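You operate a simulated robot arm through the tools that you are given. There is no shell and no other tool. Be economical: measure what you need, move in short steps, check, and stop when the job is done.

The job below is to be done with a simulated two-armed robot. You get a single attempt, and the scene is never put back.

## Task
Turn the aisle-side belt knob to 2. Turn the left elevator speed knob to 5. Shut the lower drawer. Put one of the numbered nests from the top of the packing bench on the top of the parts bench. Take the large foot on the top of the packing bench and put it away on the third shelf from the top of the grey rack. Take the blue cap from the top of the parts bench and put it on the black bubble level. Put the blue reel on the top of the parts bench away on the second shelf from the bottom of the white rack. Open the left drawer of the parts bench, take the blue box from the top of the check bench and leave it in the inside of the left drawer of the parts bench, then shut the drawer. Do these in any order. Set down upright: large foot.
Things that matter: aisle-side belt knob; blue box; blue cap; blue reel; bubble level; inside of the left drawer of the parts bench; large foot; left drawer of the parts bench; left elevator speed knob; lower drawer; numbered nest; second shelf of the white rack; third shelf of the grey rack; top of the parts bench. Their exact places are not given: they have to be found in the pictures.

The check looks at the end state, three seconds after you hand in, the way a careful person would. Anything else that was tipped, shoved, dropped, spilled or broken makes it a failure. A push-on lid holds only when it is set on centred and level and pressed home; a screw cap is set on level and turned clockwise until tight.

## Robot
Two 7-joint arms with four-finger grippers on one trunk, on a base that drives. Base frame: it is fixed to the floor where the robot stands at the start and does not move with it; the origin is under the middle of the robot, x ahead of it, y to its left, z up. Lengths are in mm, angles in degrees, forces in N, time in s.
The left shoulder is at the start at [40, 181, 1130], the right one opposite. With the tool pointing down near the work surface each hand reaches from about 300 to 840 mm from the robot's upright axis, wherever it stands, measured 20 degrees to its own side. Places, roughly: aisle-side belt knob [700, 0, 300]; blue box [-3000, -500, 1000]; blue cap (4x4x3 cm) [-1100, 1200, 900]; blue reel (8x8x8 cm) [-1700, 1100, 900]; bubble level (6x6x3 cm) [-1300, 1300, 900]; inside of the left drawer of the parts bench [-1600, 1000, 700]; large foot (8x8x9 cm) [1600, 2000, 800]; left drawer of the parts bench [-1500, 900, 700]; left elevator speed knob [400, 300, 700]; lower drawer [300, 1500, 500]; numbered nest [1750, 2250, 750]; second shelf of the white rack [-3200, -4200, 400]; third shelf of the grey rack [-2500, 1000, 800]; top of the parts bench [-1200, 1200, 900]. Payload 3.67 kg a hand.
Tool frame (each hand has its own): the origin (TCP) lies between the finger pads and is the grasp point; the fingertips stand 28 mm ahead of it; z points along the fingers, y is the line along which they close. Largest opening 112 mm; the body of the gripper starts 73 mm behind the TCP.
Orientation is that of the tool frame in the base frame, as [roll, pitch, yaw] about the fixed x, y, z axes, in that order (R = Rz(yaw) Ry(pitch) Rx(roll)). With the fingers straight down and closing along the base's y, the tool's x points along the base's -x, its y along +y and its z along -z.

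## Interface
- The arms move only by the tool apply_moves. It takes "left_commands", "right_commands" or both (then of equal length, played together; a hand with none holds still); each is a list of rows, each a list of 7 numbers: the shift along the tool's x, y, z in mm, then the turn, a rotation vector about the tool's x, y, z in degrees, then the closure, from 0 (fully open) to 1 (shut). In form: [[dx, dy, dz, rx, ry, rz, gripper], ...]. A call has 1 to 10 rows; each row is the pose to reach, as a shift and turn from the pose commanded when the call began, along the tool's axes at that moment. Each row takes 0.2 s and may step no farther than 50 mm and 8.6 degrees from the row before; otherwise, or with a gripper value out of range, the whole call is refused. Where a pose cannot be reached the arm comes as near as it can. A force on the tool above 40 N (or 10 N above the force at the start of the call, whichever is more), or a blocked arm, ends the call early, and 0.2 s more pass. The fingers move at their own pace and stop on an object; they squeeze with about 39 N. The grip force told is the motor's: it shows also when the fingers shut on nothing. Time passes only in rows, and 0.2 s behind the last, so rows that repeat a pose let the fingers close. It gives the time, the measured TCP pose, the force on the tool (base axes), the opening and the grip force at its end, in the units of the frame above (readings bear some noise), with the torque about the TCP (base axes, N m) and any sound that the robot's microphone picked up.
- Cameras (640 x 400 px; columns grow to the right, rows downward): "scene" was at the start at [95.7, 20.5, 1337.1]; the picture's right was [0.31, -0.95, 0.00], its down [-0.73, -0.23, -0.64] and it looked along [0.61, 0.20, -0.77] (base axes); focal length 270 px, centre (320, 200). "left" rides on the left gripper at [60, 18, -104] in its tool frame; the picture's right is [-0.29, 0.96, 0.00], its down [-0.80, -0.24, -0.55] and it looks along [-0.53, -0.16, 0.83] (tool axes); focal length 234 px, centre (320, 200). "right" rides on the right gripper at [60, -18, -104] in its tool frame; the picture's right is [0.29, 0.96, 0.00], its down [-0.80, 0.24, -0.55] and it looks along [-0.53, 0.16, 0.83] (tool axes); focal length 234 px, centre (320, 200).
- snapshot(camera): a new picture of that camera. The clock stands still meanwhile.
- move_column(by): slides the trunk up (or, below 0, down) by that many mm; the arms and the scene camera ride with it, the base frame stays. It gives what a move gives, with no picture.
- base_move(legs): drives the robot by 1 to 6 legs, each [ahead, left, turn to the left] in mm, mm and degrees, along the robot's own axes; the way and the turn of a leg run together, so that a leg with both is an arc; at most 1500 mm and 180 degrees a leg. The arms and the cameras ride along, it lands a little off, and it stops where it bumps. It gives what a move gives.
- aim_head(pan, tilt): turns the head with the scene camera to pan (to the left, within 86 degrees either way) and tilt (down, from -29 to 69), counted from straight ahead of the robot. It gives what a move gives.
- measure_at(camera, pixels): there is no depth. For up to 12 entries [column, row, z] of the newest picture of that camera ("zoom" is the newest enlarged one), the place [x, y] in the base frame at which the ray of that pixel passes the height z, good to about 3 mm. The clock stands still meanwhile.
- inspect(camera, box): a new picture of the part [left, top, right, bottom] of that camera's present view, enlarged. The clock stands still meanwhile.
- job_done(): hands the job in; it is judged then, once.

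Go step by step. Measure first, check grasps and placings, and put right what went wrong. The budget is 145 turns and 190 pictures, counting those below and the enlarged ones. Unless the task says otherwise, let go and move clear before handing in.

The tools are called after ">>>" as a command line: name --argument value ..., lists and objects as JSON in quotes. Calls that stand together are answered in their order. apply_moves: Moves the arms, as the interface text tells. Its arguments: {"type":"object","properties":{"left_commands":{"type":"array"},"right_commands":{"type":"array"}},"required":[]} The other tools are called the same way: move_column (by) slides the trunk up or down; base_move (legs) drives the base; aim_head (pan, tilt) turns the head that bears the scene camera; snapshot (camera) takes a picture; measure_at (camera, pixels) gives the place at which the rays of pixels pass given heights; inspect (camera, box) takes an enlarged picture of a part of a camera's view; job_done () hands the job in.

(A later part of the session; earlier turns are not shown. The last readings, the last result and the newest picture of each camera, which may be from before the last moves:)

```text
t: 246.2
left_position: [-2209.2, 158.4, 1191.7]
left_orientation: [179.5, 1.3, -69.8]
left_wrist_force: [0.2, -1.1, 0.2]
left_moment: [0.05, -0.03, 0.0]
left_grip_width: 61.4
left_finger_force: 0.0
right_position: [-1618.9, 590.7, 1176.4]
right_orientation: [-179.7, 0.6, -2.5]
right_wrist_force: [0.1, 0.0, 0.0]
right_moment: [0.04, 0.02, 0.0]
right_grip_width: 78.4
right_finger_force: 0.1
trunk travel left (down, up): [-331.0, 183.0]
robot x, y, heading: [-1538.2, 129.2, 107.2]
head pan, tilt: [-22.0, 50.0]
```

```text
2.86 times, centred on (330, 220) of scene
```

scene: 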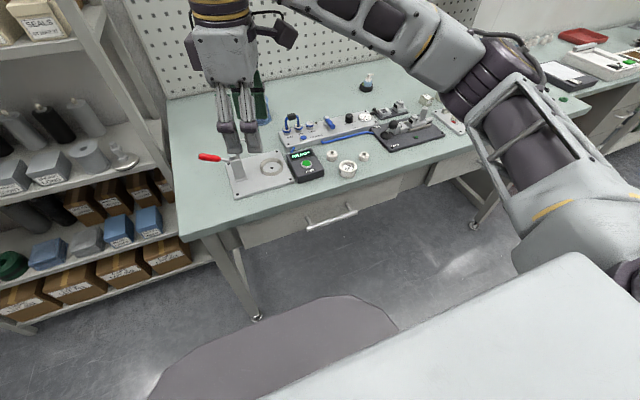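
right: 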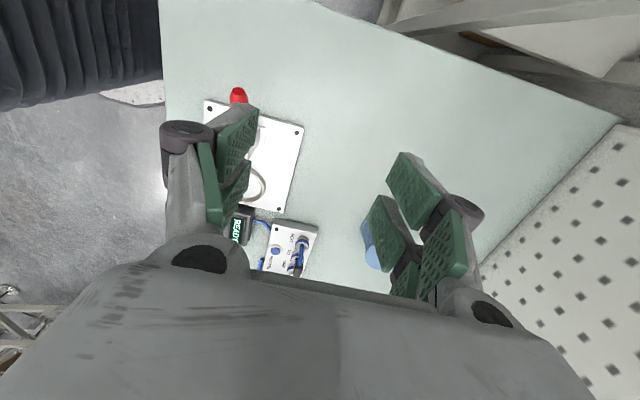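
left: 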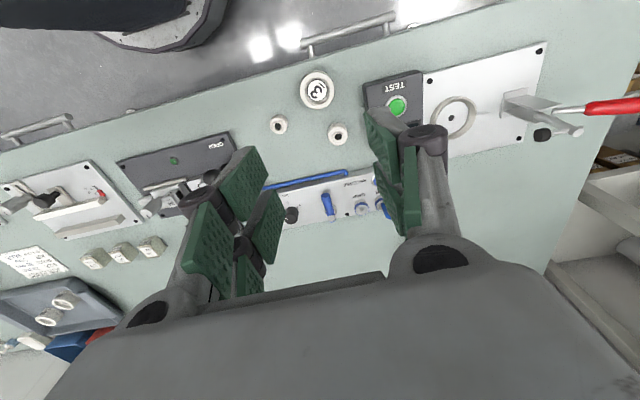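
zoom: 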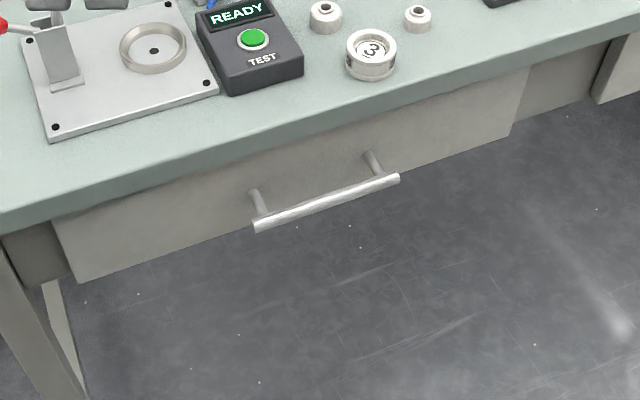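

Bar centre ≈[-1460,672], z≈788, protruding ~45 mm. I lower the trunk and bring the hand above and in front of it, then descend with the fingers straddling the bar.

>>> move_column --by -240

>>> apply_moves --right_commands '[[40, -19, 0, 0, 0, 0, 0.5], [80, -38, 0, 0, 0, 0, 0.6], [120, -57, 0, 0, 0, 0, 0.6], [160, -76, 0, 0, 0, 0, 0.6], [160, -76, 20, 0, 0, 0, 0.6]]'

>>> inspect --camera "scene" --box '[220, 80, 440, 260]'

```text
t: 248.7
left_position: [-2208.3, 159.4, 951.6]
left_orientation: [179.5, 1.3, -69.8]
left_wrist_force: [0.4, 0.6, 0.0]
left_moment: [0.04, 0.0, 0.01]
left_grip_width: 61.6
left_finger_force: 0.1
right_position: [-1619.3, 592.4, 936.6]
right_orientation: [-179.7, 0.6, -2.5]
right_wrist_force: [-0.2, -0.1, 0.0]
right_moment: [-0.03, 0.03, 0.03]
right_grip_width: 78.1
right_finger_force: 0.0
trunk travel left (down, up): [-91.0, 423.0]
robot x, y, heading: [-1538.2, 123.9, 107.3]
head pan, tilt: [-22.0, 50.0]
```

```text
t: 249.9
left_position: [-2209.6, 159.0, 950.6]
left_orientation: [179.4, 1.3, -69.8]
left_wrist_force: [-0.5, -0.5, 0.2]
left_moment: [-0.01, -0.04, -0.01]
left_grip_width: 61.6
left_finger_force: 0.1
right_position: [-1514.0, 561.7, 926.7]
right_orientation: [-179.6, 0.5, -2.7]
right_wrist_force: [-1.0, -0.2, 0.7]
right_moment: [0.01, 0.0, 0.0]
right_grip_width: 44.8
right_finger_force: 0.1
right hand out of reach, approached as far as the arm can: row 1, 2, 3, 4, 5
trunk travel left (down, up): [-91.0, 423.0]
robot x, y, heading: [-1534.6, 126.7, 107.0]
head pan, tilt: [-22.0, 50.0]
```

```text
2.22 times, centred on (330, 170) of scene
```

zoom: 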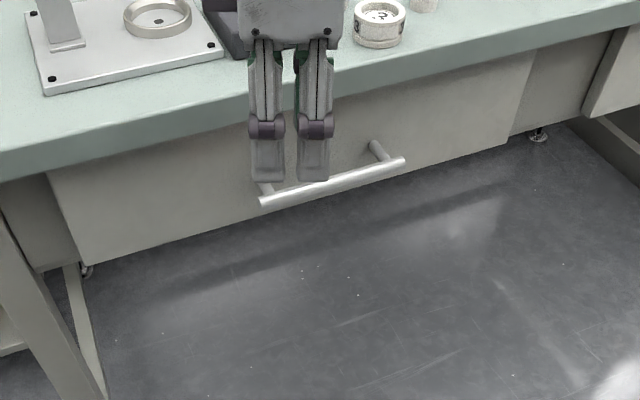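

The wrist limits sideways motion, so I use the base: 77 ahead, 84 right, then lower with the trunk and arm around the bar.

>>> base_move --legs '[[74, -84, 0]]'

>>> move_column --by -88

>>> apply_moves --right_commands '[[0, 0, 12, 0, 0, 0, 0.6], [0, 0, 24, 0, 0, 0, 0.6], [0, 0, 36, 0, 0, 0, 0.6]]'

>>> inspect --camera "scene" --box '[240, 60, 440, 240]'

>>> snapshot --camera "right"

```text
t: 251.1
left_position: [-2149.6, 254.7, 951.7]
left_orientation: [179.5, 1.2, -69.7]
left_wrist_force: [-0.2, 0.5, 0.8]
left_moment: [-0.07, 0.02, -0.01]
left_grip_width: 61.8
left_finger_force: 0.1
right_position: [-1455.3, 660.0, 926.7]
right_orientation: [-179.7, 0.6, -2.7]
right_wrist_force: [1.1, 1.2, -0.6]
right_moment: [-0.08, 0.04, 0.01]
right_grip_width: 44.7
right_finger_force: 0.1
trunk travel left (down, up): [-91.0, 423.0]
robot x, y, heading: [-1479.5, 226.4, 107.5]
head pan, tilt: [-22.0, 50.0]
```

```text
t: 252.4
left_position: [-2149.7, 253.5, 864.2]
left_orientation: [179.5, 1.2, -69.8]
left_wrist_force: [-0.8, -0.1, -0.2]
left_moment: [-0.01, -0.01, -0.04]
left_grip_width: 61.9
left_finger_force: 0.1
right_position: [-1455.2, 658.7, 840.1]
right_orientation: [-179.7, 0.6, -2.7]
right_wrist_force: [-0.7, -0.1, -0.2]
right_moment: [0.03, -0.02, 0.03]
right_grip_width: 44.8
right_finger_force: 0.0
trunk travel left (down, up): [-3.0, 511.0]
robot x, y, heading: [-1480.3, 222.1, 107.0]
head pan, tilt: [-22.0, 50.0]
```

```text
t: 253.2
left_position: [-2150.9, 255.4, 865.3]
left_orientation: [179.5, 1.3, -69.8]
left_wrist_force: [0.8, 0.1, -0.1]
left_moment: [0.02, 0.0, 0.0]
left_grip_width: 61.7
left_finger_force: 0.0
right_position: [-1456.0, 659.2, 805.3]
right_orientation: [-179.7, 0.5, -2.6]
right_wrist_force: [-0.3, -0.2, -0.1]
right_moment: [0.02, 0.02, -0.02]
right_grip_width: 44.9
right_finger_force: 0.0
trunk travel left (down, up): [-3.0, 511.0]
robot x, y, heading: [-1477.2, 223.0, 107.5]
head pan, tilt: [-22.0, 50.0]
```

```text
2.22 times, centred on (340, 150) of scene
```

zoom: 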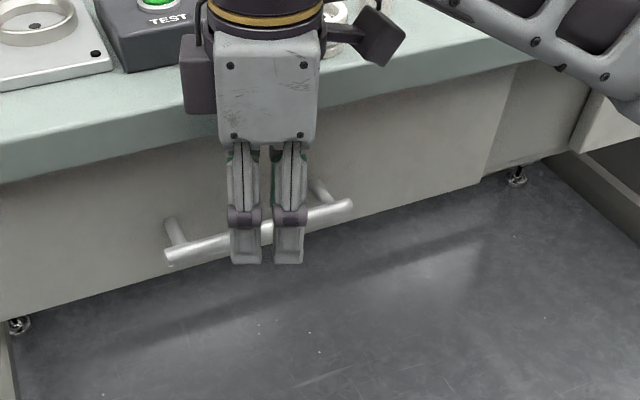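

```text
40 pictures are left
```

right: 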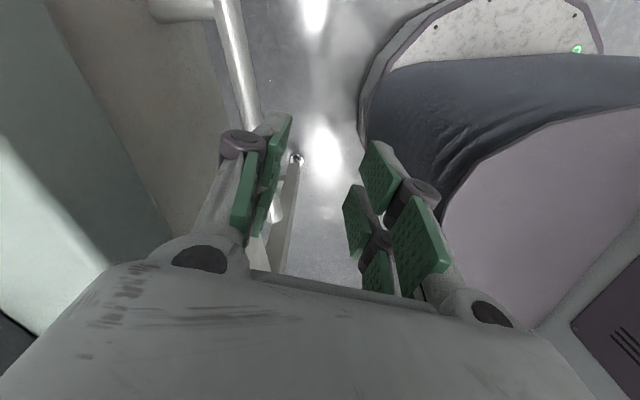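

In the right view the bar (240,90) lies on the drawer side of both fingers, so I must go up, forward and down again. I measure the bar's line.

>>> measure_at --camera "right" --pixels '[[240, 70, 790], [240, 70, 770], [240, 70, 750], [228, 20, 790], [228, 20, 770], [228, 20, 750]]'

>>> measure_at --camera "zoom" --pixels '[[180, 252, 790], [180, 252, 770], [180, 252, 750], [345, 208, 790], [345, 208, 770], [345, 208, 750]]'

```text
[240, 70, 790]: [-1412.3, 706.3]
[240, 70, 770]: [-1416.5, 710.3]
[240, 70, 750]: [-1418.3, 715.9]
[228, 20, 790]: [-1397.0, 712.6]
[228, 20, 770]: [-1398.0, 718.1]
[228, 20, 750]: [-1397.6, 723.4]
```

```text
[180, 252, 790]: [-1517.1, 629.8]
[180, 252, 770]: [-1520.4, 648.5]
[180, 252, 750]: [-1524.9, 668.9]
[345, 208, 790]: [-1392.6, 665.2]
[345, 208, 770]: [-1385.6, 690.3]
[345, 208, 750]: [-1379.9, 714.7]
```

Two views put the bar at z≈733, n≈1108, beneath the bench overhang. I tilt the hand 45° (fingers forward-down) in place so it can reach in under the edge.

>>> apply_moves --right_commands '[[0, 2, 4, 7.5, 0, 0, 0.6], [0, 4, 8, 15, 0, 0, 0.6], [0, 6, 12, 22.5, 0, 0, 0.6], [0, 8, 16, 30, 0, 0, 0.6], [0, 8, 20, 37.5, 0, 0, 0.6], [0, 8, 22, 45, 0, 0, 0.6]]'

>>> inspect --camera "scene" --box '[240, 60, 440, 240]'

>>> snapshot --camera "right"

```text
t: 254.6
left_position: [-2150.1, 254.5, 865.1]
left_orientation: [179.6, 1.2, -69.8]
left_wrist_force: [-0.2, 0.3, 0.2]
left_moment: [-0.01, -0.02, 0.01]
left_grip_width: 61.6
left_finger_force: 0.0
right_position: [-1476.7, 665.9, 787.1]
right_orientation: [-134.6, 0.5, -2.7]
right_wrist_force: [-0.1, 0.0, 0.1]
right_moment: [-0.02, -0.01, 0.0]
right_grip_width: 44.8
right_finger_force: 0.1
right hand out of reach, approached as far as the arm can: row 5, 6
trunk travel left (down, up): [-3.0, 511.0]
robot x, y, heading: [-1476.4, 223.1, 107.5]
head pan, tilt: [-22.0, 50.0]
```

```text
2.22 times, centred on (340, 150) of scene
```

zoom: 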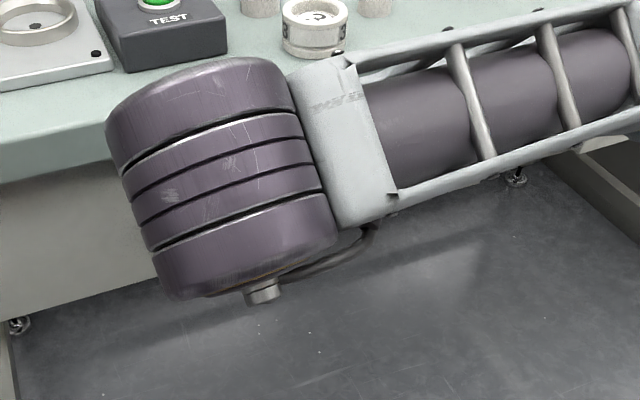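

```text
38 pictures are left
```

right: 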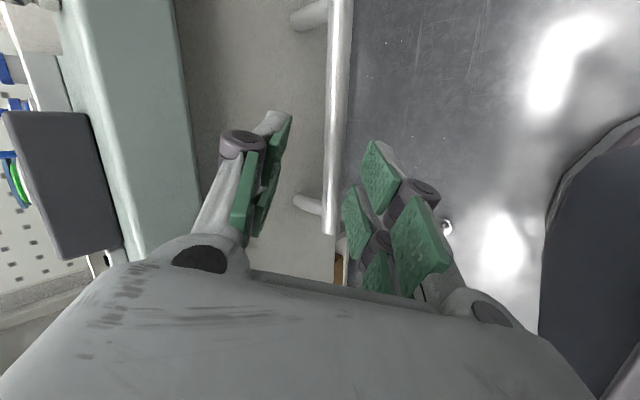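

The tilt worked: the bar runs at column ~337 between the fingers. I shift 12 mm, advance 57 mm and close on it.

>>> apply_moves --right_commands '[[0, 6, 15, 0, 0, 0, 0.6], [0, 12, 30, 0, 0, 0, 0.6], [0, 12, 45, 0, 0, 0, 0.6], [0, 12, 57, 0, 0, 0, 0.6], [0, 12, 57, 0, 0, 0, 0.8], [0, 12, 57, 0, 0, 0, 1], [0, 12, 57, 0, 0, 0, 1], [0, 12, 57, 0, 0, 0, 1]]'

>>> snapshot --camera "right"

```text
t: 256.4
left_position: [-2149.7, 254.4, 864.4]
left_orientation: [179.6, 1.2, -69.8]
left_wrist_force: [0.2, 0.2, -0.2]
left_moment: [0.01, 0.03, 0.03]
left_grip_width: 61.6
left_finger_force: 0.0
right_position: [-1475.7, 697.5, 739.0]
right_orientation: [-134.6, 0.5, -2.6]
right_wrist_force: [2.3, 4.2, 4.9]
right_moment: [0.7, -1.97, 2.06]
right_grip_width: 28.4
right_finger_force: 45.3
trunk travel left (down, up): [-3.0, 511.0]
robot x, y, heading: [-1475.7, 221.3, 107.4]
head pan, tilt: [-22.0, 50.0]
```

```text
37 pictures are left
```

right: 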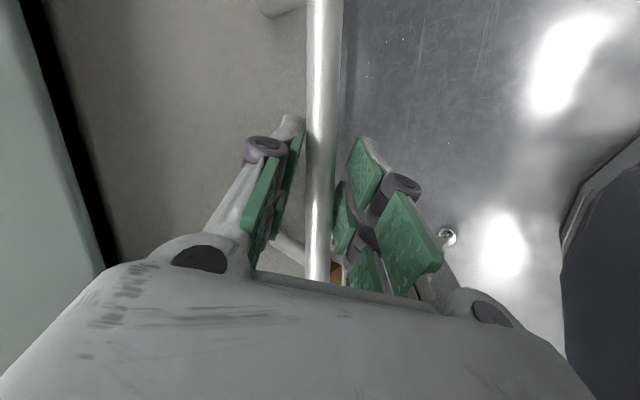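

Something is firmly held (28 mm, 45 N, bar between fingers). I pull by driving back 260 mm.

>>> base_move --legs '[[-80, 0, 0], [-180, 0, 0]]'

>>> snapshot --camera "scene"

```text
t: 258.6
left_position: [-2071.3, 8.3, 866.5]
left_orientation: [179.4, 1.2, -69.7]
left_wrist_force: [1.9, -0.2, 0.2]
left_moment: [-0.02, 0.03, 0.04]
left_grip_width: 61.8
left_finger_force: 0.1
right_position: [-1397.2, 451.4, 740.2]
right_orientation: [-134.5, 0.4, -2.8]
right_wrist_force: [33.2, 10.3, 7.2]
right_moment: [0.74, -2.03, 1.59]
right_grip_width: 28.3
right_finger_force: 44.8
trunk travel left (down, up): [-3.0, 511.0]
robot x, y, heading: [-1397.3, -20.0, 107.4]
head pan, tilt: [-22.0, 50.0]
```

```text
36 pictures are left
```

scene: 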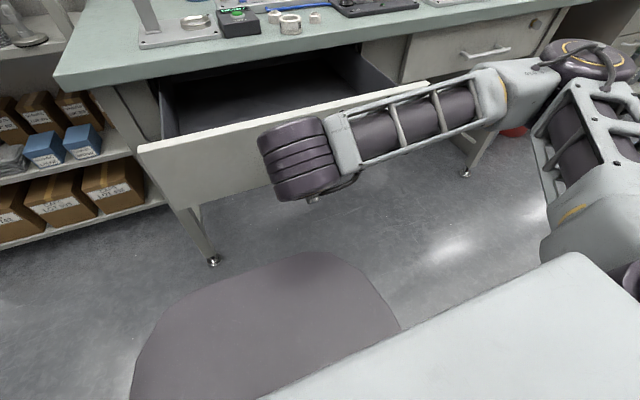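

The drawer is open ~260 mm. I release, retract, straighten the hand, raise, and back off before turning toward the check bench.

>>> apply_moves --right_commands '[[0, 0, 0, 0, 0, 0, 0.5], [0, 0, -20, 0, 0, 0, 0.4], [0, 0, -50, 0, 0, 0, 0.4], [0, 0, -90, -6, 0, 0, 0.4], [0, 0, -110, -13, 0, 0, 0.4], [0, 0, -120, -20, 0, 0, 0.4], [0, 0, -130, -27, 0, 0, 0.3], [0, 0, -130, -34, 0, 0, 0.2], [0, 0, -130, -40, 0, 0, 0.1], [0, 0, -130, -45, 0, 0, 0]]'

>>> move_column --by 250

>>> apply_moves --right_commands '[[15, 0, 0, 0, 0, 7.8, 0], [30, 0, 0, 0, 0, 15.6, 0], [45, 0, 0, 0, 0, 23.4, 0], [60, 0, 0, 0, 0, 31.2, 0], [75, 0, 0, 0, 0, 39, 0], [90, 0, 0, 0, 0, 46.8, 0], [105, 0, 0, 0, 0, 54.6, 0], [120, 0, 0, 0, 0, 62.4, 0], [135, 0, 0, 0, 0, 70, 0]]'

>>> base_move --legs '[[-260, 0, 0], [0, 0, 90], [780, 0, 0]]'

>>> aim_head --pan -5 --tilt 30

>>> snapshot --camera "scene"

```text
t: 260.8
left_position: [-2073.8, 9.0, 864.1]
left_orientation: [179.4, 1.2, -69.6]
left_wrist_force: [0.0, 0.9, -0.1]
left_moment: [-0.01, -0.02, 0.02]
left_grip_width: 61.8
left_finger_force: 0.1
right_position: [-1402.9, 360.2, 830.1]
right_orientation: [-179.6, 0.3, -2.8]
right_wrist_force: [-0.4, 0.0, -0.8]
right_moment: [0.0, -0.03, -0.01]
right_grip_width: 112.1
right_finger_force: 0.1
trunk travel left (down, up): [-3.0, 511.0]
robot x, y, heading: [-1401.0, -21.2, 107.7]
head pan, tilt: [-22.0, 50.0]
```

```text
t: 263.3
left_position: [-2073.1, 9.2, 1114.1]
left_orientation: [179.5, 1.3, -69.7]
left_wrist_force: [-0.1, -0.6, -0.1]
left_moment: [0.0, 0.0, 0.0]
left_grip_width: 61.8
left_finger_force: 0.0
right_position: [-1402.8, 359.0, 1080.4]
right_orientation: [-179.8, 0.3, -2.9]
right_wrist_force: [-0.1, 0.7, 0.1]
right_moment: [0.03, -0.03, 0.0]
right_grip_width: 112.2
right_finger_force: 0.0
trunk travel left (down, up): [-253.0, 261.0]
robot x, y, heading: [-1402.1, -21.5, 107.2]
head pan, tilt: [-22.0, 50.0]
```

```text
t: 265.3
left_position: [-2073.1, 8.5, 1113.5]
left_orientation: [179.4, 1.3, -69.7]
left_wrist_force: [0.4, -0.3, -0.1]
left_moment: [-0.01, 0.01, 0.0]
left_grip_width: 61.9
left_finger_force: 0.1
right_position: [-1267.2, 352.2, 1080.8]
right_orientation: [179.8, 0.6, -73.0]
right_wrist_force: [0.1, 0.0, -0.7]
right_moment: [0.0, 0.01, 0.02]
right_grip_width: 112.0
right_finger_force: 0.0
trunk travel left (down, up): [-253.0, 261.0]
robot x, y, heading: [-1403.4, -23.0, 107.5]
head pan, tilt: [-22.0, 50.0]
```

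```text
t: 275.3
left_position: [-2102.5, -1167.2, 1113.1]
left_orientation: [179.4, 1.1, 19.7]
left_wrist_force: [0.6, -0.2, 0.8]
left_moment: [0.01, -0.02, -0.01]
left_grip_width: 61.8
left_finger_force: 0.0
right_position: [-2437.3, -357.5, 1079.7]
right_orientation: [179.9, 0.3, 16.5]
right_wrist_force: [0.4, 0.2, 1.0]
right_moment: [-0.03, 0.0, -0.04]
right_grip_width: 112.0
right_finger_force: 0.2
trunk travel left (down, up): [-253.0, 261.0]
robot x, y, heading: [-2065.1, -496.8, -163.2]
head pan, tilt: [-22.0, 50.0]
```

```text
t: 276.2
left_position: [-2101.9, -1167.8, 1114.3]
left_orientation: [179.4, 1.2, 19.8]
left_wrist_force: [-0.4, 1.2, 0.3]
left_moment: [0.0, 0.0, 0.0]
left_grip_width: 61.6
left_finger_force: 0.0
right_position: [-2437.2, -356.9, 1081.1]
right_orientation: [179.8, 0.5, 16.5]
right_wrist_force: [0.1, -0.5, 0.5]
right_moment: [0.02, 0.02, -0.05]
right_grip_width: 112.0
right_finger_force: 0.0
trunk travel left (down, up): [-253.0, 261.0]
robot x, y, heading: [-2066.0, -497.9, -163.5]
head pan, tilt: [-5.0, 30.0]
```

```text
35 pictures are left
```

scene: 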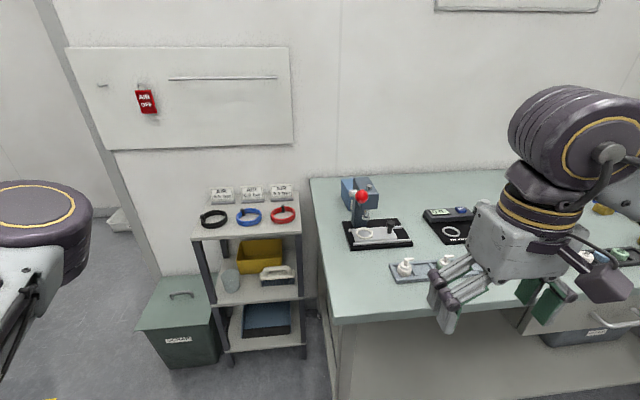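

I see the check bench; a blue object is at (360,190) behind a press with a red knob. Zoom.

>>> inspect --camera "scene" --box '[310, 150, 470, 270]'

>>> measure_at --camera "scene" --pixels '[[360, 200, 870], [360, 185, 950], [378, 198, 870], [344, 200, 870], [335, 320, 858], [310, 180, 858]]'

```text
3.33 times, centred on (390, 210) of scene
```

zoom: 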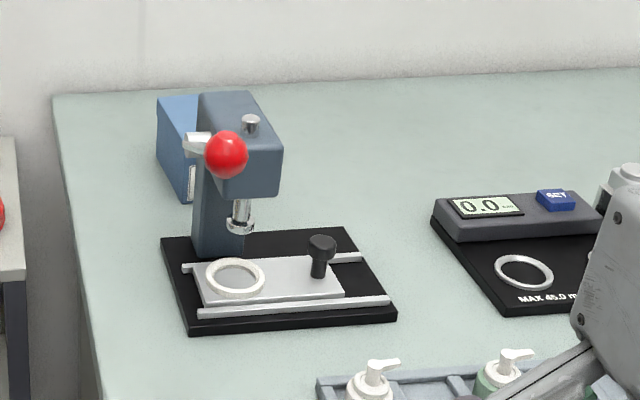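

```text
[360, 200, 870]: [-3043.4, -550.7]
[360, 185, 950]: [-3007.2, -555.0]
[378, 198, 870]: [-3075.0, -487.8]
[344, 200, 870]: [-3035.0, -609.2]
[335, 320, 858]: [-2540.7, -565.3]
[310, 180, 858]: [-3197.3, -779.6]
```

The blue box stands behind the press column, near [-3040,-585]. I move in and stretch the right hand above, with the trunk raised, to see it from the top.

>>> move_column --by 50

>>> base_move --legs '[[145, 36, 0.5]]'

>>> apply_moves --right_commands '[[-45, 0, 0, 0, 0, 0, 0], [-90, 0, 0, 0, 0, 0, 0], [-135, 0, 0, 0, 0, 0, 0], [-180, 0, 0, 0, 0, 0, 0], [-225, 0, 0, 0, 0, 0, 0], [-270, 0, 0, 0, 0, 0, 0], [-315, 0, 0, 0, 0, 0, 0], [-360, 0, 0, 0, 0, 0, 0], [-400, 0, 0, 0, 0, 0, 0]]'

>>> snapshot --camera "right"

>>> snapshot --camera "scene"

```text
t: 277.1
left_position: [-2101.7, -1166.0, 1164.3]
left_orientation: [179.6, 1.2, 19.7]
left_wrist_force: [0.6, 0.0, 0.1]
left_moment: [0.02, 0.05, -0.02]
left_grip_width: 61.6
left_finger_force: 0.1
right_position: [-2437.0, -356.8, 1130.1]
right_orientation: [179.9, 0.4, 16.5]
right_wrist_force: [0.3, 0.8, -0.3]
right_moment: [0.0, 0.0, -0.02]
right_grip_width: 111.9
right_finger_force: 0.0
trunk travel left (down, up): [-303.0, 211.0]
robot x, y, heading: [-2061.4, -494.6, -163.3]
head pan, tilt: [-5.0, 30.0]
```

```text
t: 278.4
left_position: [-2222.5, -1243.0, 1162.7]
left_orientation: [179.6, 1.4, 20.2]
left_wrist_force: [-0.5, 0.6, -0.7]
left_moment: [0.03, -0.04, -0.01]
left_grip_width: 61.8
left_finger_force: 0.0
right_position: [-2564.9, -437.3, 1131.3]
right_orientation: [179.9, 0.5, 17.0]
right_wrist_force: [-0.8, -0.1, -0.5]
right_moment: [-0.04, -0.01, 0.01]
right_grip_width: 112.1
right_finger_force: 0.0
trunk travel left (down, up): [-303.0, 211.0]
robot x, y, heading: [-2191.8, -569.4, -163.0]
head pan, tilt: [-5.0, 30.0]
```

```text
t: 280.4
left_position: [-2223.7, -1245.4, 1162.1]
left_orientation: [179.6, 1.3, 20.2]
left_wrist_force: [0.6, -0.2, 0.0]
left_moment: [0.04, -0.04, 0.02]
left_grip_width: 61.7
left_finger_force: 0.0
right_position: [-2950.3, -554.6, 1131.5]
right_orientation: [180.0, 0.4, 17.0]
right_wrist_force: [-0.1, -0.1, -0.2]
right_moment: [0.01, -0.04, 0.01]
right_grip_width: 112.1
right_finger_force: 0.1
trunk travel left (down, up): [-303.0, 211.0]
robot x, y, heading: [-2191.9, -571.5, -162.5]
head pan, tilt: [-5.0, 30.0]
```

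```text
33 pictures are left
```

right: 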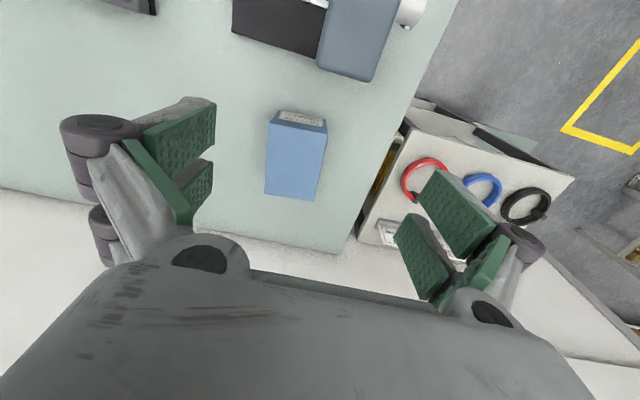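

```text
32 pictures are left
```

scene: 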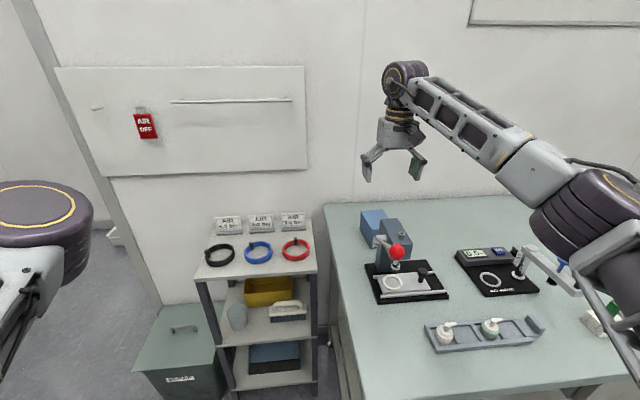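

From above the box top spans (268,122)–(322,200). I measure its corners for a few heights.

>>> measure_at --camera "right" --pixels '[[270, 121, 950], [327, 127, 950], [317, 201, 950], [264, 195, 950], [278, 112, 858], [325, 117, 858], [270, 121, 920], [317, 201, 920]]'

>>> inspect --camera "scene" --box '[330, 190, 450, 310]'

>>> measure_at --camera "zoom" --pixels '[[165, 115, 950], [165, 115, 920], [262, 190, 950], [225, 310, 858]]'

```text
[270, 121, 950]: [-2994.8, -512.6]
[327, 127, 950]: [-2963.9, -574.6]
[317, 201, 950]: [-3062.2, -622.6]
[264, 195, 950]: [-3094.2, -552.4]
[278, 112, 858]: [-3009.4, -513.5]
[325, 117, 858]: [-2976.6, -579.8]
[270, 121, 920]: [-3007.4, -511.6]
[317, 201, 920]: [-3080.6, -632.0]
```

```text
3.33 times, centred on (390, 250) of scene
```

zoom: 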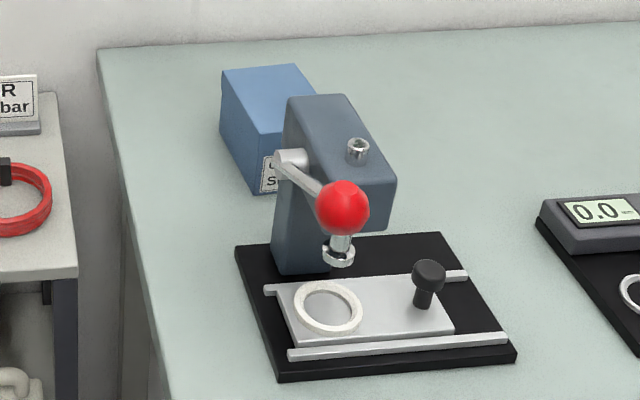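

```text
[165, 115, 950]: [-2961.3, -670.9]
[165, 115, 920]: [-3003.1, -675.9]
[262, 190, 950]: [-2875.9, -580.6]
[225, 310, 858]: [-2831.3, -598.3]
```

Box top is at z≈917, 73 mm wide × 118 deep, centre ≈[-3045,-570]. I check the press head's distance before descending.

>>> measure_at --camera "right" --pixels '[[320, 66, 1000], [376, 82, 1000], [320, 66, 1020], [376, 82, 1020], [320, 66, 980], [376, 82, 980]]'

>>> apply_moves --right_commands '[[-25, 3, 0, 0, 0, -2.5, 0], [-50, 6, 0, 0, 0, -5, 0], [-76, 8, 20, 0, 0, -7.6, 0], [-76, 8, 60, 0, 0, -7.6, 0]]'

>>> snapshot --camera "right"

```text
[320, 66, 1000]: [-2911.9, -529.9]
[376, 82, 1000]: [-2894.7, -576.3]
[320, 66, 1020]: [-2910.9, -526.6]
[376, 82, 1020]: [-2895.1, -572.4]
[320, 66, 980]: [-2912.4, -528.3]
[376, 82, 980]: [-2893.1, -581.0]
```

```text
t: 281.4
left_position: [-2225.0, -1243.7, 1163.0]
left_orientation: [179.5, 1.2, 20.2]
left_wrist_force: [-1.3, 0.7, 0.5]
left_moment: [0.0, 0.01, -0.01]
left_grip_width: 61.7
left_finger_force: 0.1
right_position: [-3000.6, -578.4, 1085.3]
right_orientation: [179.9, 0.4, 24.5]
right_wrist_force: [0.7, -0.8, -0.2]
right_moment: [0.04, -0.03, 0.0]
right_grip_width: 111.7
right_finger_force: 0.0
right hand out of reach, approached as far as the arm can: row 3, 4
trunk travel left (down, up): [-303.0, 211.0]
robot x, y, heading: [-2191.3, -569.3, -162.6]
head pan, tilt: [-5.0, 30.0]
```

```text
30 pictures are left
```

right: 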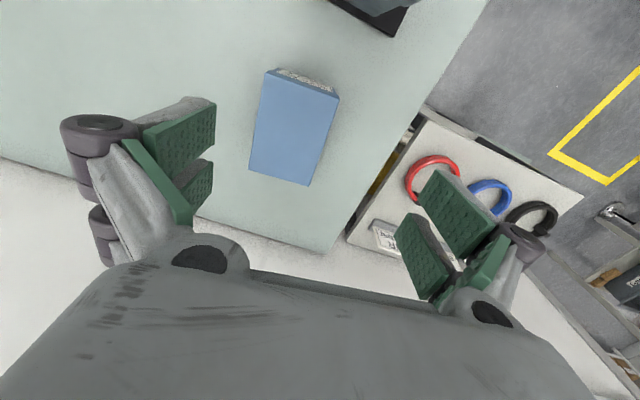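

The alignment needs −27 mm in tool y and +4° rotation. I correct and lower with the trunk so the fingers straddle the box.

>>> apply_moves --right_commands '[[0, -14, 0, 0, 0, 2, 0], [0, -27, 0, 0, 0, 4, 0], [0, -27, 0, 0, 0, 4, 0]]'

>>> move_column --by -140

>>> snapshot --camera "right"

```text
t: 282.2
left_position: [-2222.7, -1244.1, 1162.2]
left_orientation: [179.5, 1.4, 20.2]
left_wrist_force: [0.0, -1.1, 0.7]
left_moment: [0.06, -0.05, 0.02]
left_grip_width: 61.6
left_finger_force: 0.0
right_position: [-3008.6, -554.8, 1085.7]
right_orientation: [179.9, 0.6, 20.6]
right_wrist_force: [0.3, -0.4, 0.0]
right_moment: [0.03, 0.02, 0.0]
right_grip_width: 111.9
right_finger_force: 0.0
trunk travel left (down, up): [-303.0, 211.0]
robot x, y, heading: [-2190.4, -571.6, -163.0]
head pan, tilt: [-5.0, 30.0]
```

```text
t: 283.9
left_position: [-2222.8, -1244.0, 1023.7]
left_orientation: [179.5, 1.4, 20.1]
left_wrist_force: [0.1, -0.5, 0.2]
left_moment: [-0.01, -0.02, 0.0]
left_grip_width: 61.5
left_finger_force: 0.1
right_position: [-3009.7, -553.8, 947.3]
right_orientation: [179.9, 0.5, 20.6]
right_wrist_force: [-0.1, 0.2, -0.5]
right_moment: [-0.01, 0.0, -0.02]
right_grip_width: 112.1
right_finger_force: 0.0
trunk travel left (down, up): [-163.0, 351.0]
robot x, y, heading: [-2191.4, -570.1, -162.7]
head pan, tilt: [-5.0, 30.0]
```

```text
29 pictures are left
```

right: 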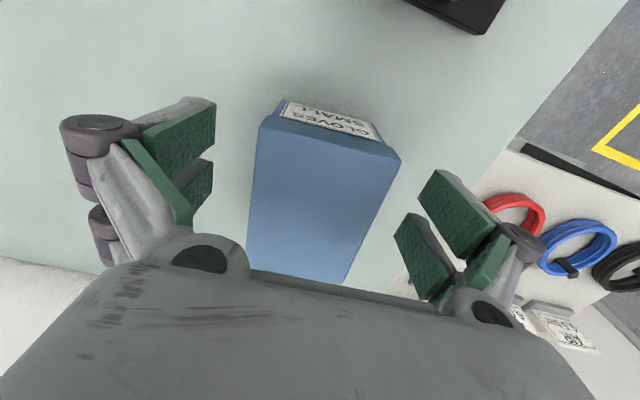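

The fingers straddle the box nicely. I lower 45 mm, close, and lift.

>>> move_column --by -46

>>> apply_moves --right_commands '[[0, 0, 0, 0, 0, 0, 0.2], [0, 0, 0, 0, 0, 0, 0.4], [0, 0, 0, 0, 0, 0, 0.7], [0, 0, 0, 0, 0, 0, 1], [0, 0, 0, 0, 0, 0, 1]]'

>>> move_column --by 220

>>> snapshot --camera "right"

```text
t: 284.8
left_position: [-2222.3, -1244.2, 977.8]
left_orientation: [179.5, 1.2, 20.2]
left_wrist_force: [0.5, -0.4, -0.3]
left_moment: [0.02, 0.0, 0.03]
left_grip_width: 61.6
left_finger_force: 0.0
right_position: [-3009.5, -553.2, 899.2]
right_orientation: [179.9, 0.4, 20.6]
right_wrist_force: [0.2, -0.4, 0.7]
right_moment: [-0.01, 0.0, -0.03]
right_grip_width: 112.3
right_finger_force: 0.1
trunk travel left (down, up): [-117.0, 397.0]
robot x, y, heading: [-2190.1, -574.1, -162.6]
head pan, tilt: [-5.0, 30.0]
```

```text
t: 286.0
left_position: [-2221.9, -1244.7, 978.2]
left_orientation: [179.5, 1.2, 20.2]
left_wrist_force: [0.3, -0.2, -0.7]
left_moment: [0.01, -0.04, -0.02]
left_grip_width: 62.0
left_finger_force: 0.0
right_position: [-3009.3, -553.7, 900.5]
right_orientation: [179.9, 0.5, 20.7]
right_wrist_force: [-1.2, -1.3, 2.9]
right_moment: [0.07, -0.14, 0.0]
right_grip_width: 78.0
right_finger_force: 38.6
trunk travel left (down, up): [-117.0, 397.0]
robot x, y, heading: [-2193.3, -571.8, -162.9]
head pan, tilt: [-5.0, 30.0]
```

```text
t: 288.3
left_position: [-2224.5, -1245.5, 1196.7]
left_orientation: [179.4, 1.2, 20.2]
left_wrist_force: [0.0, -0.7, -1.0]
left_moment: [0.0, -0.02, 0.0]
left_grip_width: 61.3
left_finger_force: 0.0
right_position: [-3009.8, -554.3, 1119.3]
right_orientation: [179.9, 0.4, 20.7]
right_wrist_force: [-0.6, -0.6, -1.6]
right_moment: [0.06, -0.09, -0.03]
right_grip_width: 77.8
right_finger_force: 38.3
trunk travel left (down, up): [-337.0, 177.0]
robot x, y, heading: [-2194.9, -570.8, -162.8]
head pan, tilt: [-5.0, 30.0]
```

```text
28 pictures are left
```

right: 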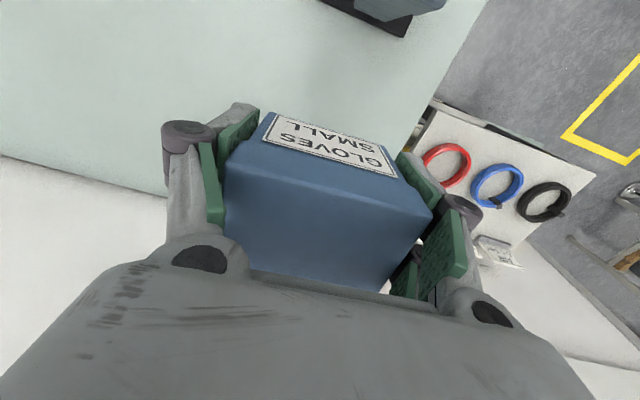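

Box is held (78 mm). I retract it, drive back to the open drawer, and look.

>>> apply_moves --right_commands '[[40, 0, 0, 0, 0, 0, 1], [80, 0, 0, 0, 0, 0, 1], [120, 0, 0, 0, 0, 0, 1], [160, 0, 0, 0, 0, 0, 1], [200, 0, 0, 0, 0, 0, 1], [240, 0, 0, 0, 0, 0, 1], [280, 0, 0, 0, 0, 0, 1], [310, 0, 0, 0, 0, 0, 1]]'

>>> base_move --legs '[[-750, 0, 0], [0, 0, -90], [395, -106, 0]]'

>>> aim_head --pan -25 --tilt 52

>>> snapshot --camera "scene"

>>> snapshot --camera "right"

```text
t: 290.1
left_position: [-2222.7, -1244.4, 1196.6]
left_orientation: [179.5, 1.3, 20.2]
left_wrist_force: [0.9, -0.8, 0.0]
left_moment: [0.02, 0.0, 0.02]
left_grip_width: 61.5
left_finger_force: 0.0
right_position: [-2717.3, -442.6, 1117.0]
right_orientation: [179.9, 0.4, 20.6]
right_wrist_force: [0.3, 0.0, -2.0]
right_moment: [0.04, -0.05, 0.0]
right_grip_width: 77.8
right_finger_force: 38.3
trunk travel left (down, up): [-337.0, 177.0]
robot x, y, heading: [-2188.6, -571.7, -162.8]
head pan, tilt: [-5.0, 30.0]
```

```text
t: 292.2
left_position: [-2002.4, -1175.0, 1196.6]
left_orientation: [179.7, 1.8, 18.6]
left_wrist_force: [-18.7, -3.8, -5.5]
left_moment: [0.21, -0.78, -0.59]
left_grip_width: 61.7
left_finger_force: 0.0
right_position: [-2485.7, -370.0, 1117.1]
right_orientation: [179.9, 0.4, 20.4]
right_wrist_force: [1.4, 0.5, -1.2]
right_moment: [0.01, 0.03, 0.01]
right_grip_width: 77.8
right_finger_force: 39.1
trunk travel left (down, up): [-337.0, 177.0]
robot x, y, heading: [-1960.4, -499.8, -163.3]
head pan, tilt: [-5.0, 30.0]
stopped in leg 1: the force on the tool passed its limit at 79 N (the readings are from after the stop); the commanded pose is now the measured one
```

```text
t: 293.0
left_position: [-2002.8, -1175.9, 1198.1]
left_orientation: [179.7, 1.5, 19.0]
left_wrist_force: [-14.7, -1.4, -2.0]
left_moment: [0.05, -0.75, -0.39]
left_grip_width: 61.5
left_finger_force: 0.0
right_position: [-2490.3, -373.8, 1115.2]
right_orientation: [-180.0, 0.4, 20.5]
right_wrist_force: [-0.1, 0.0, -2.9]
right_moment: [0.0, -0.1, 0.03]
right_grip_width: 77.8
right_finger_force: 38.5
trunk travel left (down, up): [-337.0, 177.0]
robot x, y, heading: [-1955.8, -502.4, -162.9]
head pan, tilt: [-25.0, 52.0]
```

```text
27 pictures are left
```

scene: 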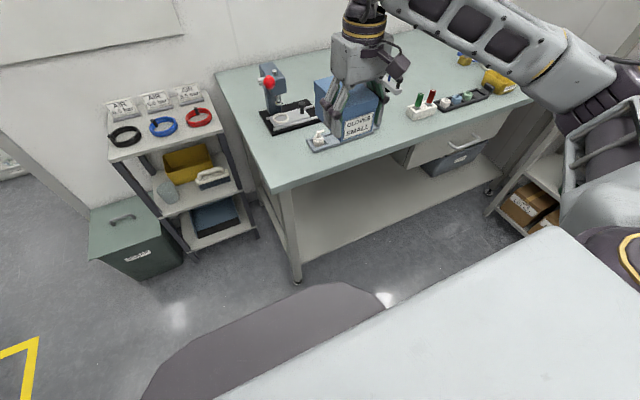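

```text
26 pictures are left
```

right: 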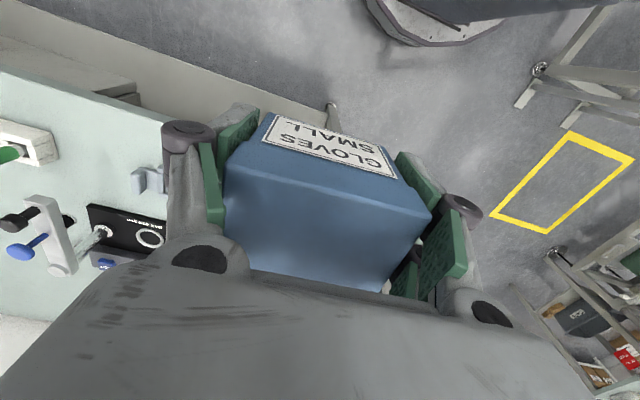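

The left hand bumped something behind it. I go forward a little, move toward +n first, then turn and slide to the drawer.

>>> base_move --legs '[[110, 0, 0], [0, -350, 0], [0, 0, -90], [50, -710, 0]]'

>>> snapshot --camera "scene"

>>> snapshot --camera "right"

```text
t: 304.0
left_position: [-2175.1, 91.4, 1198.1]
left_orientation: [179.5, 1.8, -71.0]
left_wrist_force: [0.1, -0.5, 0.5]
left_moment: [-0.02, 0.01, -0.03]
left_grip_width: 61.6
left_finger_force: 0.1
right_position: [-1372.4, 579.0, 1116.6]
right_orientation: [179.9, 0.5, -69.5]
right_wrist_force: [0.6, 0.5, -2.2]
right_moment: [-0.07, -0.02, -0.02]
right_grip_width: 77.5
right_finger_force: 39.0
trunk travel left (down, up): [-337.0, 177.0]
robot x, y, heading: [-1502.5, 54.0, 106.9]
head pan, tilt: [-25.0, 52.0]
```

```text
25 pictures are left
```

scene: 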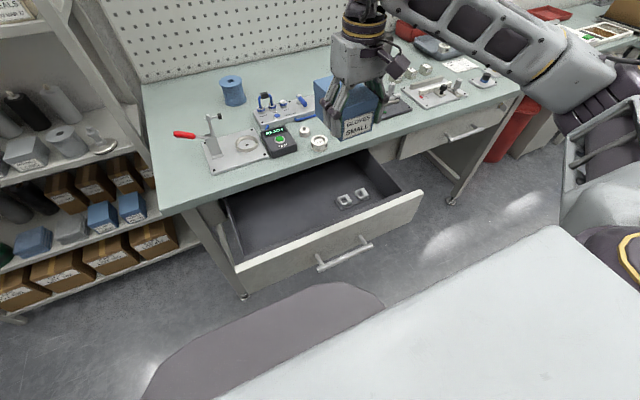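

```text
24 pictures are left
```

right: 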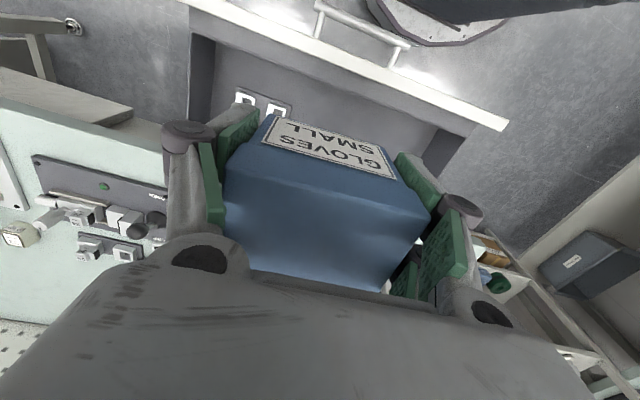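

I measure the drawer's rim and the items inside to choose the drop spot.

>>> measure_at --camera "scene" --pixels '[[237, 268, 800], [421, 194, 800], [240, 247, 720], [345, 202, 720], [362, 195, 720], [400, 190, 720], [230, 205, 720], [330, 168, 720], [227, 195, 800], [237, 268, 770], [421, 194, 770]]'

```text
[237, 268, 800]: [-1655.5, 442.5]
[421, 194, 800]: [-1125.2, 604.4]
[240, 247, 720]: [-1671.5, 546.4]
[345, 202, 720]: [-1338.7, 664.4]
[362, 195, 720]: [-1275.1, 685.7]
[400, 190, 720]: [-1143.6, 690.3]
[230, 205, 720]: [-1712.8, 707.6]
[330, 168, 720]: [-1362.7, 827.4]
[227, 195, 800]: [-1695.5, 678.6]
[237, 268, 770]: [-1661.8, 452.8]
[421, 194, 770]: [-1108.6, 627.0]
```

Target: TCP d≈-1250, n≈985 (free left-centre of the drawer). I shift, lower with the trunk, then lower with the arm to contact.

>>> apply_moves --right_commands '[[-11, 37, 0, 0, 0, 0, 1], [-22, 73, 0, 0, 0, 0, 1], [-32, 109, 0, 0, 0, 0, 1], [-32, 109, 0, 0, 0, 0, 1]]'

>>> move_column --by -325

>>> apply_moves --right_commands '[[0, 0, 8, 0, 0, 0, 1], [0, 0, 16, 0, 0, 0, 1], [0, 0, 24, 0, 0, 0, 1], [0, 0, 32, 0, 0, 0, 1], [0, 0, 40, 0, 0, 0, 1], [0, 0, 48, 0, 0, 0, 1], [0, 0, 56, 0, 0, 0, 1], [0, 0, 64, 0, 0, 0, 1]]'

>>> snapshot --camera "right"

```text
t: 305.0
left_position: [-2173.9, 92.2, 1197.4]
left_orientation: [179.6, 1.6, -71.0]
left_wrist_force: [-0.2, 0.2, -0.1]
left_moment: [0.02, 0.0, 0.0]
left_grip_width: 61.9
left_finger_force: 0.1
right_position: [-1485.2, 568.9, 1115.7]
right_orientation: [180.0, 0.4, -69.5]
right_wrist_force: [-0.7, 0.7, -1.4]
right_moment: [-0.09, -0.03, 0.0]
right_grip_width: 77.8
right_finger_force: 40.0
trunk travel left (down, up): [-337.0, 177.0]
robot x, y, heading: [-1500.0, 51.9, 107.1]
head pan, tilt: [-25.0, 52.0]
```

```text
t: 308.2
left_position: [-2174.2, 90.1, 873.7]
left_orientation: [179.5, 1.6, -71.0]
left_wrist_force: [-0.1, 0.5, -0.3]
left_moment: [-0.02, 0.0, 0.02]
left_grip_width: 61.5
left_finger_force: 0.0
right_position: [-1484.3, 569.0, 792.4]
right_orientation: [179.9, 0.5, -69.5]
right_wrist_force: [0.2, -0.4, -1.2]
right_moment: [-0.06, -0.04, 0.04]
right_grip_width: 77.8
right_finger_force: 39.2
trunk travel left (down, up): [-12.0, 502.0]
robot x, y, heading: [-1500.0, 53.5, 106.8]
head pan, tilt: [-25.0, 52.0]
```

```text
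t: 310.0
left_position: [-2174.9, 90.9, 873.9]
left_orientation: [179.5, 1.8, -70.9]
left_wrist_force: [-1.3, 0.2, 0.8]
left_moment: [-0.02, -0.02, -0.01]
left_grip_width: 61.7
left_finger_force: 0.1
right_position: [-1485.2, 569.7, 730.2]
right_orientation: [179.9, 0.6, -69.6]
right_wrist_force: [1.8, 1.1, 14.3]
right_moment: [-0.21, -0.55, 0.07]
right_grip_width: 77.7
right_finger_force: 38.8
trunk travel left (down, up): [-12.0, 502.0]
robot x, y, heading: [-1503.1, 51.3, 107.1]
head pan, tilt: [-25.0, 52.0]
```

```text
23 pictures are left
```

right: 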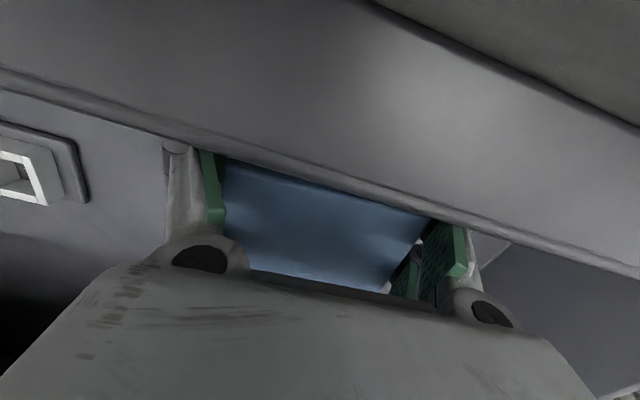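

Box is on the drawer floor. I release, rise clear, back off, tilt the closed hand forward and lower it in front of the drawer's left part.

>>> apply_moves --right_commands '[[0, 0, -2, 0, 0, 0, 0.6], [0, 0, -3, 0, 0, 0, 0.15], [0, 0, -20, 0, 0, 0, 0.1], [0, 0, -60, 0, 0, 0, 0.1]]'

>>> move_column --by 190

>>> inspect --camera "right" --box '[0, 0, 640, 400]'

>>> base_move --legs '[[-215, 75, 0]]'

>>> apply_moves --right_commands '[[0, 0, 0, 0, -7.6, 0, 0.5], [0, 0, 0, 0, -15.2, 0, 1], [0, 0, 0, 0, -22.8, 0, 1], [0, 0, 0, 0, -30.4, 0, 1], [0, 0, 0, 0, -38, 0, 1]]'

>>> move_column --by -200

>>> snapshot --camera "scene"

```text
t: 311.0
left_position: [-2173.6, 91.3, 873.3]
left_orientation: [179.5, 1.7, -71.0]
left_wrist_force: [0.0, -1.1, -0.8]
left_moment: [0.01, 0.01, 0.01]
left_grip_width: 61.6
left_finger_force: 0.2
right_position: [-1484.4, 568.9, 787.8]
right_orientation: [179.9, 0.4, -69.6]
right_wrist_force: [-0.1, -0.2, 0.2]
right_moment: [0.0, -0.01, 0.01]
right_grip_width: 101.1
right_finger_force: 0.0
trunk travel left (down, up): [-12.0, 502.0]
robot x, y, heading: [-1502.2, 50.6, 107.2]
head pan, tilt: [-25.0, 52.0]
```

```text
t: 313.1
left_position: [-2173.7, 92.2, 1063.5]
left_orientation: [179.6, 1.7, -71.1]
left_wrist_force: [0.0, 0.1, -0.5]
left_moment: [0.0, -0.01, 0.0]
left_grip_width: 61.6
left_finger_force: 0.0
right_position: [-1483.8, 570.4, 978.1]
right_orientation: [179.8, 0.5, -69.6]
right_wrist_force: [0.1, 0.7, 0.1]
right_moment: [0.01, -0.01, -0.05]
right_grip_width: 101.0
right_finger_force: 0.2
trunk travel left (down, up): [-202.0, 312.0]
robot x, y, heading: [-1500.2, 52.1, 106.9]
head pan, tilt: [-25.0, 52.0]
```

```text
1.00 times, centred on (320, 200) of right (not enlarged: the box is as wide or as high as the picture)
```

zoom: 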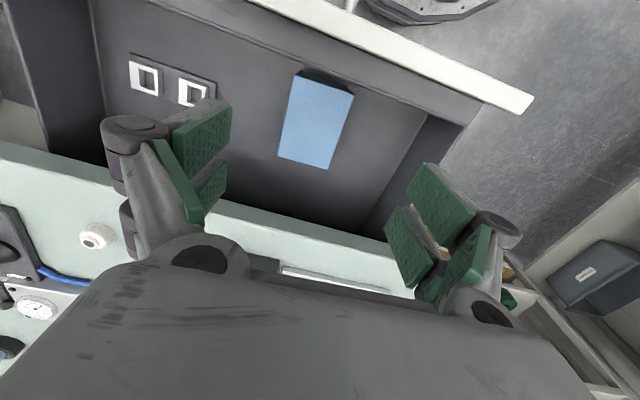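

```text
t: 314.8
left_position: [-2183.1, -134.2, 1063.5]
left_orientation: [179.6, 1.7, -71.2]
left_wrist_force: [-1.1, 0.2, -0.8]
left_moment: [0.03, 0.0, -0.03]
left_grip_width: 61.5
left_finger_force: 0.1
right_position: [-1492.4, 341.5, 979.3]
right_orientation: [179.9, 0.4, -69.8]
right_wrist_force: [0.5, 0.1, 0.1]
right_moment: [0.03, 0.05, -0.04]
right_grip_width: 100.8
right_finger_force: 0.1
trunk travel left (down, up): [-202.0, 312.0]
robot x, y, heading: [-1506.5, -174.8, 106.8]
head pan, tilt: [-25.0, 52.0]
```

```text
t: 316.0
left_position: [-2182.4, -133.9, 1064.4]
left_orientation: [179.7, 1.7, -71.2]
left_wrist_force: [-0.1, 0.5, 0.8]
left_moment: [0.0, 0.01, -0.03]
left_grip_width: 61.7
left_finger_force: 0.1
right_position: [-1492.0, 342.2, 978.3]
right_orientation: [179.9, 38.5, -69.9]
right_wrist_force: [0.3, 0.3, -0.4]
right_moment: [-0.03, -0.01, -0.01]
right_grip_width: 0.0
right_finger_force: 35.9
trunk travel left (down, up): [-202.0, 312.0]
robot x, y, heading: [-1507.8, -174.2, 106.9]
head pan, tilt: [-25.0, 52.0]
```

```text
t: 318.2
left_position: [-2183.1, -133.7, 864.5]
left_orientation: [179.6, 1.6, -71.2]
left_wrist_force: [0.1, 0.2, -0.6]
left_moment: [-0.01, -0.01, 0.04]
left_grip_width: 61.5
left_finger_force: 0.0
right_position: [-1493.2, 342.1, 778.4]
right_orientation: [179.9, 38.4, -69.8]
right_wrist_force: [1.3, 0.4, 0.1]
right_moment: [-0.02, 0.0, -0.01]
right_grip_width: 0.1
right_finger_force: 35.8
trunk travel left (down, up): [-2.0, 512.0]
robot x, y, heading: [-1507.6, -178.5, 107.0]
head pan, tilt: [-25.0, 52.0]
```

```text
21 pictures are left
```

scene: 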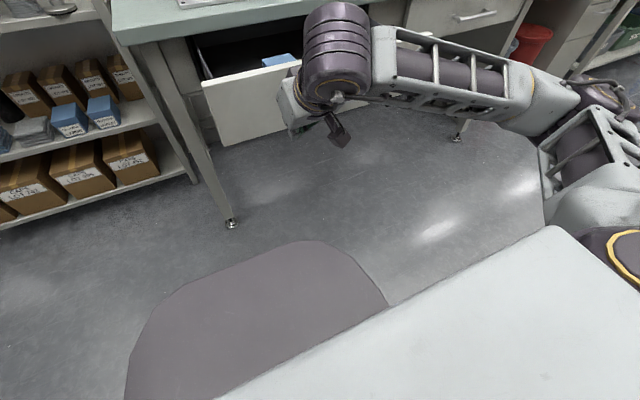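

The box lies in the drawer. I now push the drawer shut by driving forward until the force stops me.

>>> apply_moves --right_commands '[[12, 0, 16, 0, 0, 0, 1], [12, 0, 16, 0, 0, 0, 1]]'

>>> base_move --legs '[[300, 0, 0], [90, 0, 0]]'

>>> inspect --camera "scene" --box '[180, 40, 500, 240]'

```text
t: 318.8
left_position: [-2182.5, -132.9, 864.3]
left_orientation: [179.6, 1.7, -71.2]
left_wrist_force: [0.1, -0.9, -0.6]
left_moment: [0.03, -0.01, 0.01]
left_grip_width: 61.5
left_finger_force: 0.1
right_position: [-1491.5, 343.4, 757.8]
right_orientation: [179.8, 38.4, -69.8]
right_wrist_force: [-0.5, -0.3, -0.6]
right_moment: [0.03, 0.0, 0.03]
right_grip_width: 0.0
right_finger_force: 35.6
trunk travel left (down, up): [-2.0, 512.0]
robot x, y, heading: [-1508.8, -173.5, 106.9]
head pan, tilt: [-25.0, 52.0]
```

```text
t: 321.4
left_position: [-2284.4, 201.5, 863.3]
left_orientation: [179.7, 1.6, -71.5]
left_wrist_force: [-0.4, 0.4, -0.3]
left_moment: [0.01, 0.01, 0.02]
left_grip_width: 61.5
left_finger_force: 0.1
right_position: [-1589.0, 671.6, 757.7]
right_orientation: [-179.6, 37.8, -69.5]
right_wrist_force: [0.6, 0.0, -0.2]
right_moment: [0.02, 0.04, -0.02]
right_grip_width: 0.0
right_finger_force: 35.3
trunk travel left (down, up): [-2.0, 512.0]
robot x, y, heading: [-1612.4, 158.4, 106.7]
head pan, tilt: [-25.0, 52.0]
stopped in leg 2: the force on the tool passed its limit at 141 N (the readings are from after the stop); the commanded pose is now the measured one
```

```text
2.00 times, centred on (340, 140) of scene
```

zoom: 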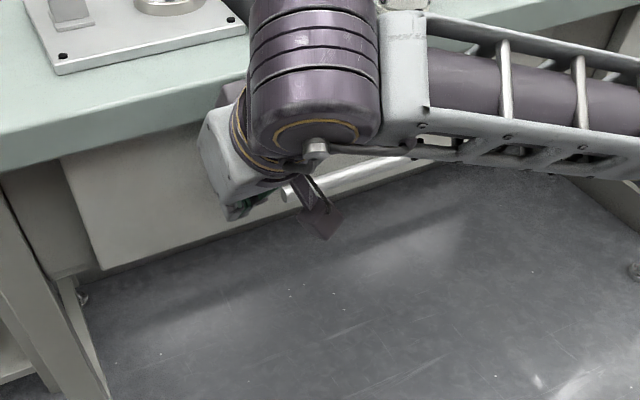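

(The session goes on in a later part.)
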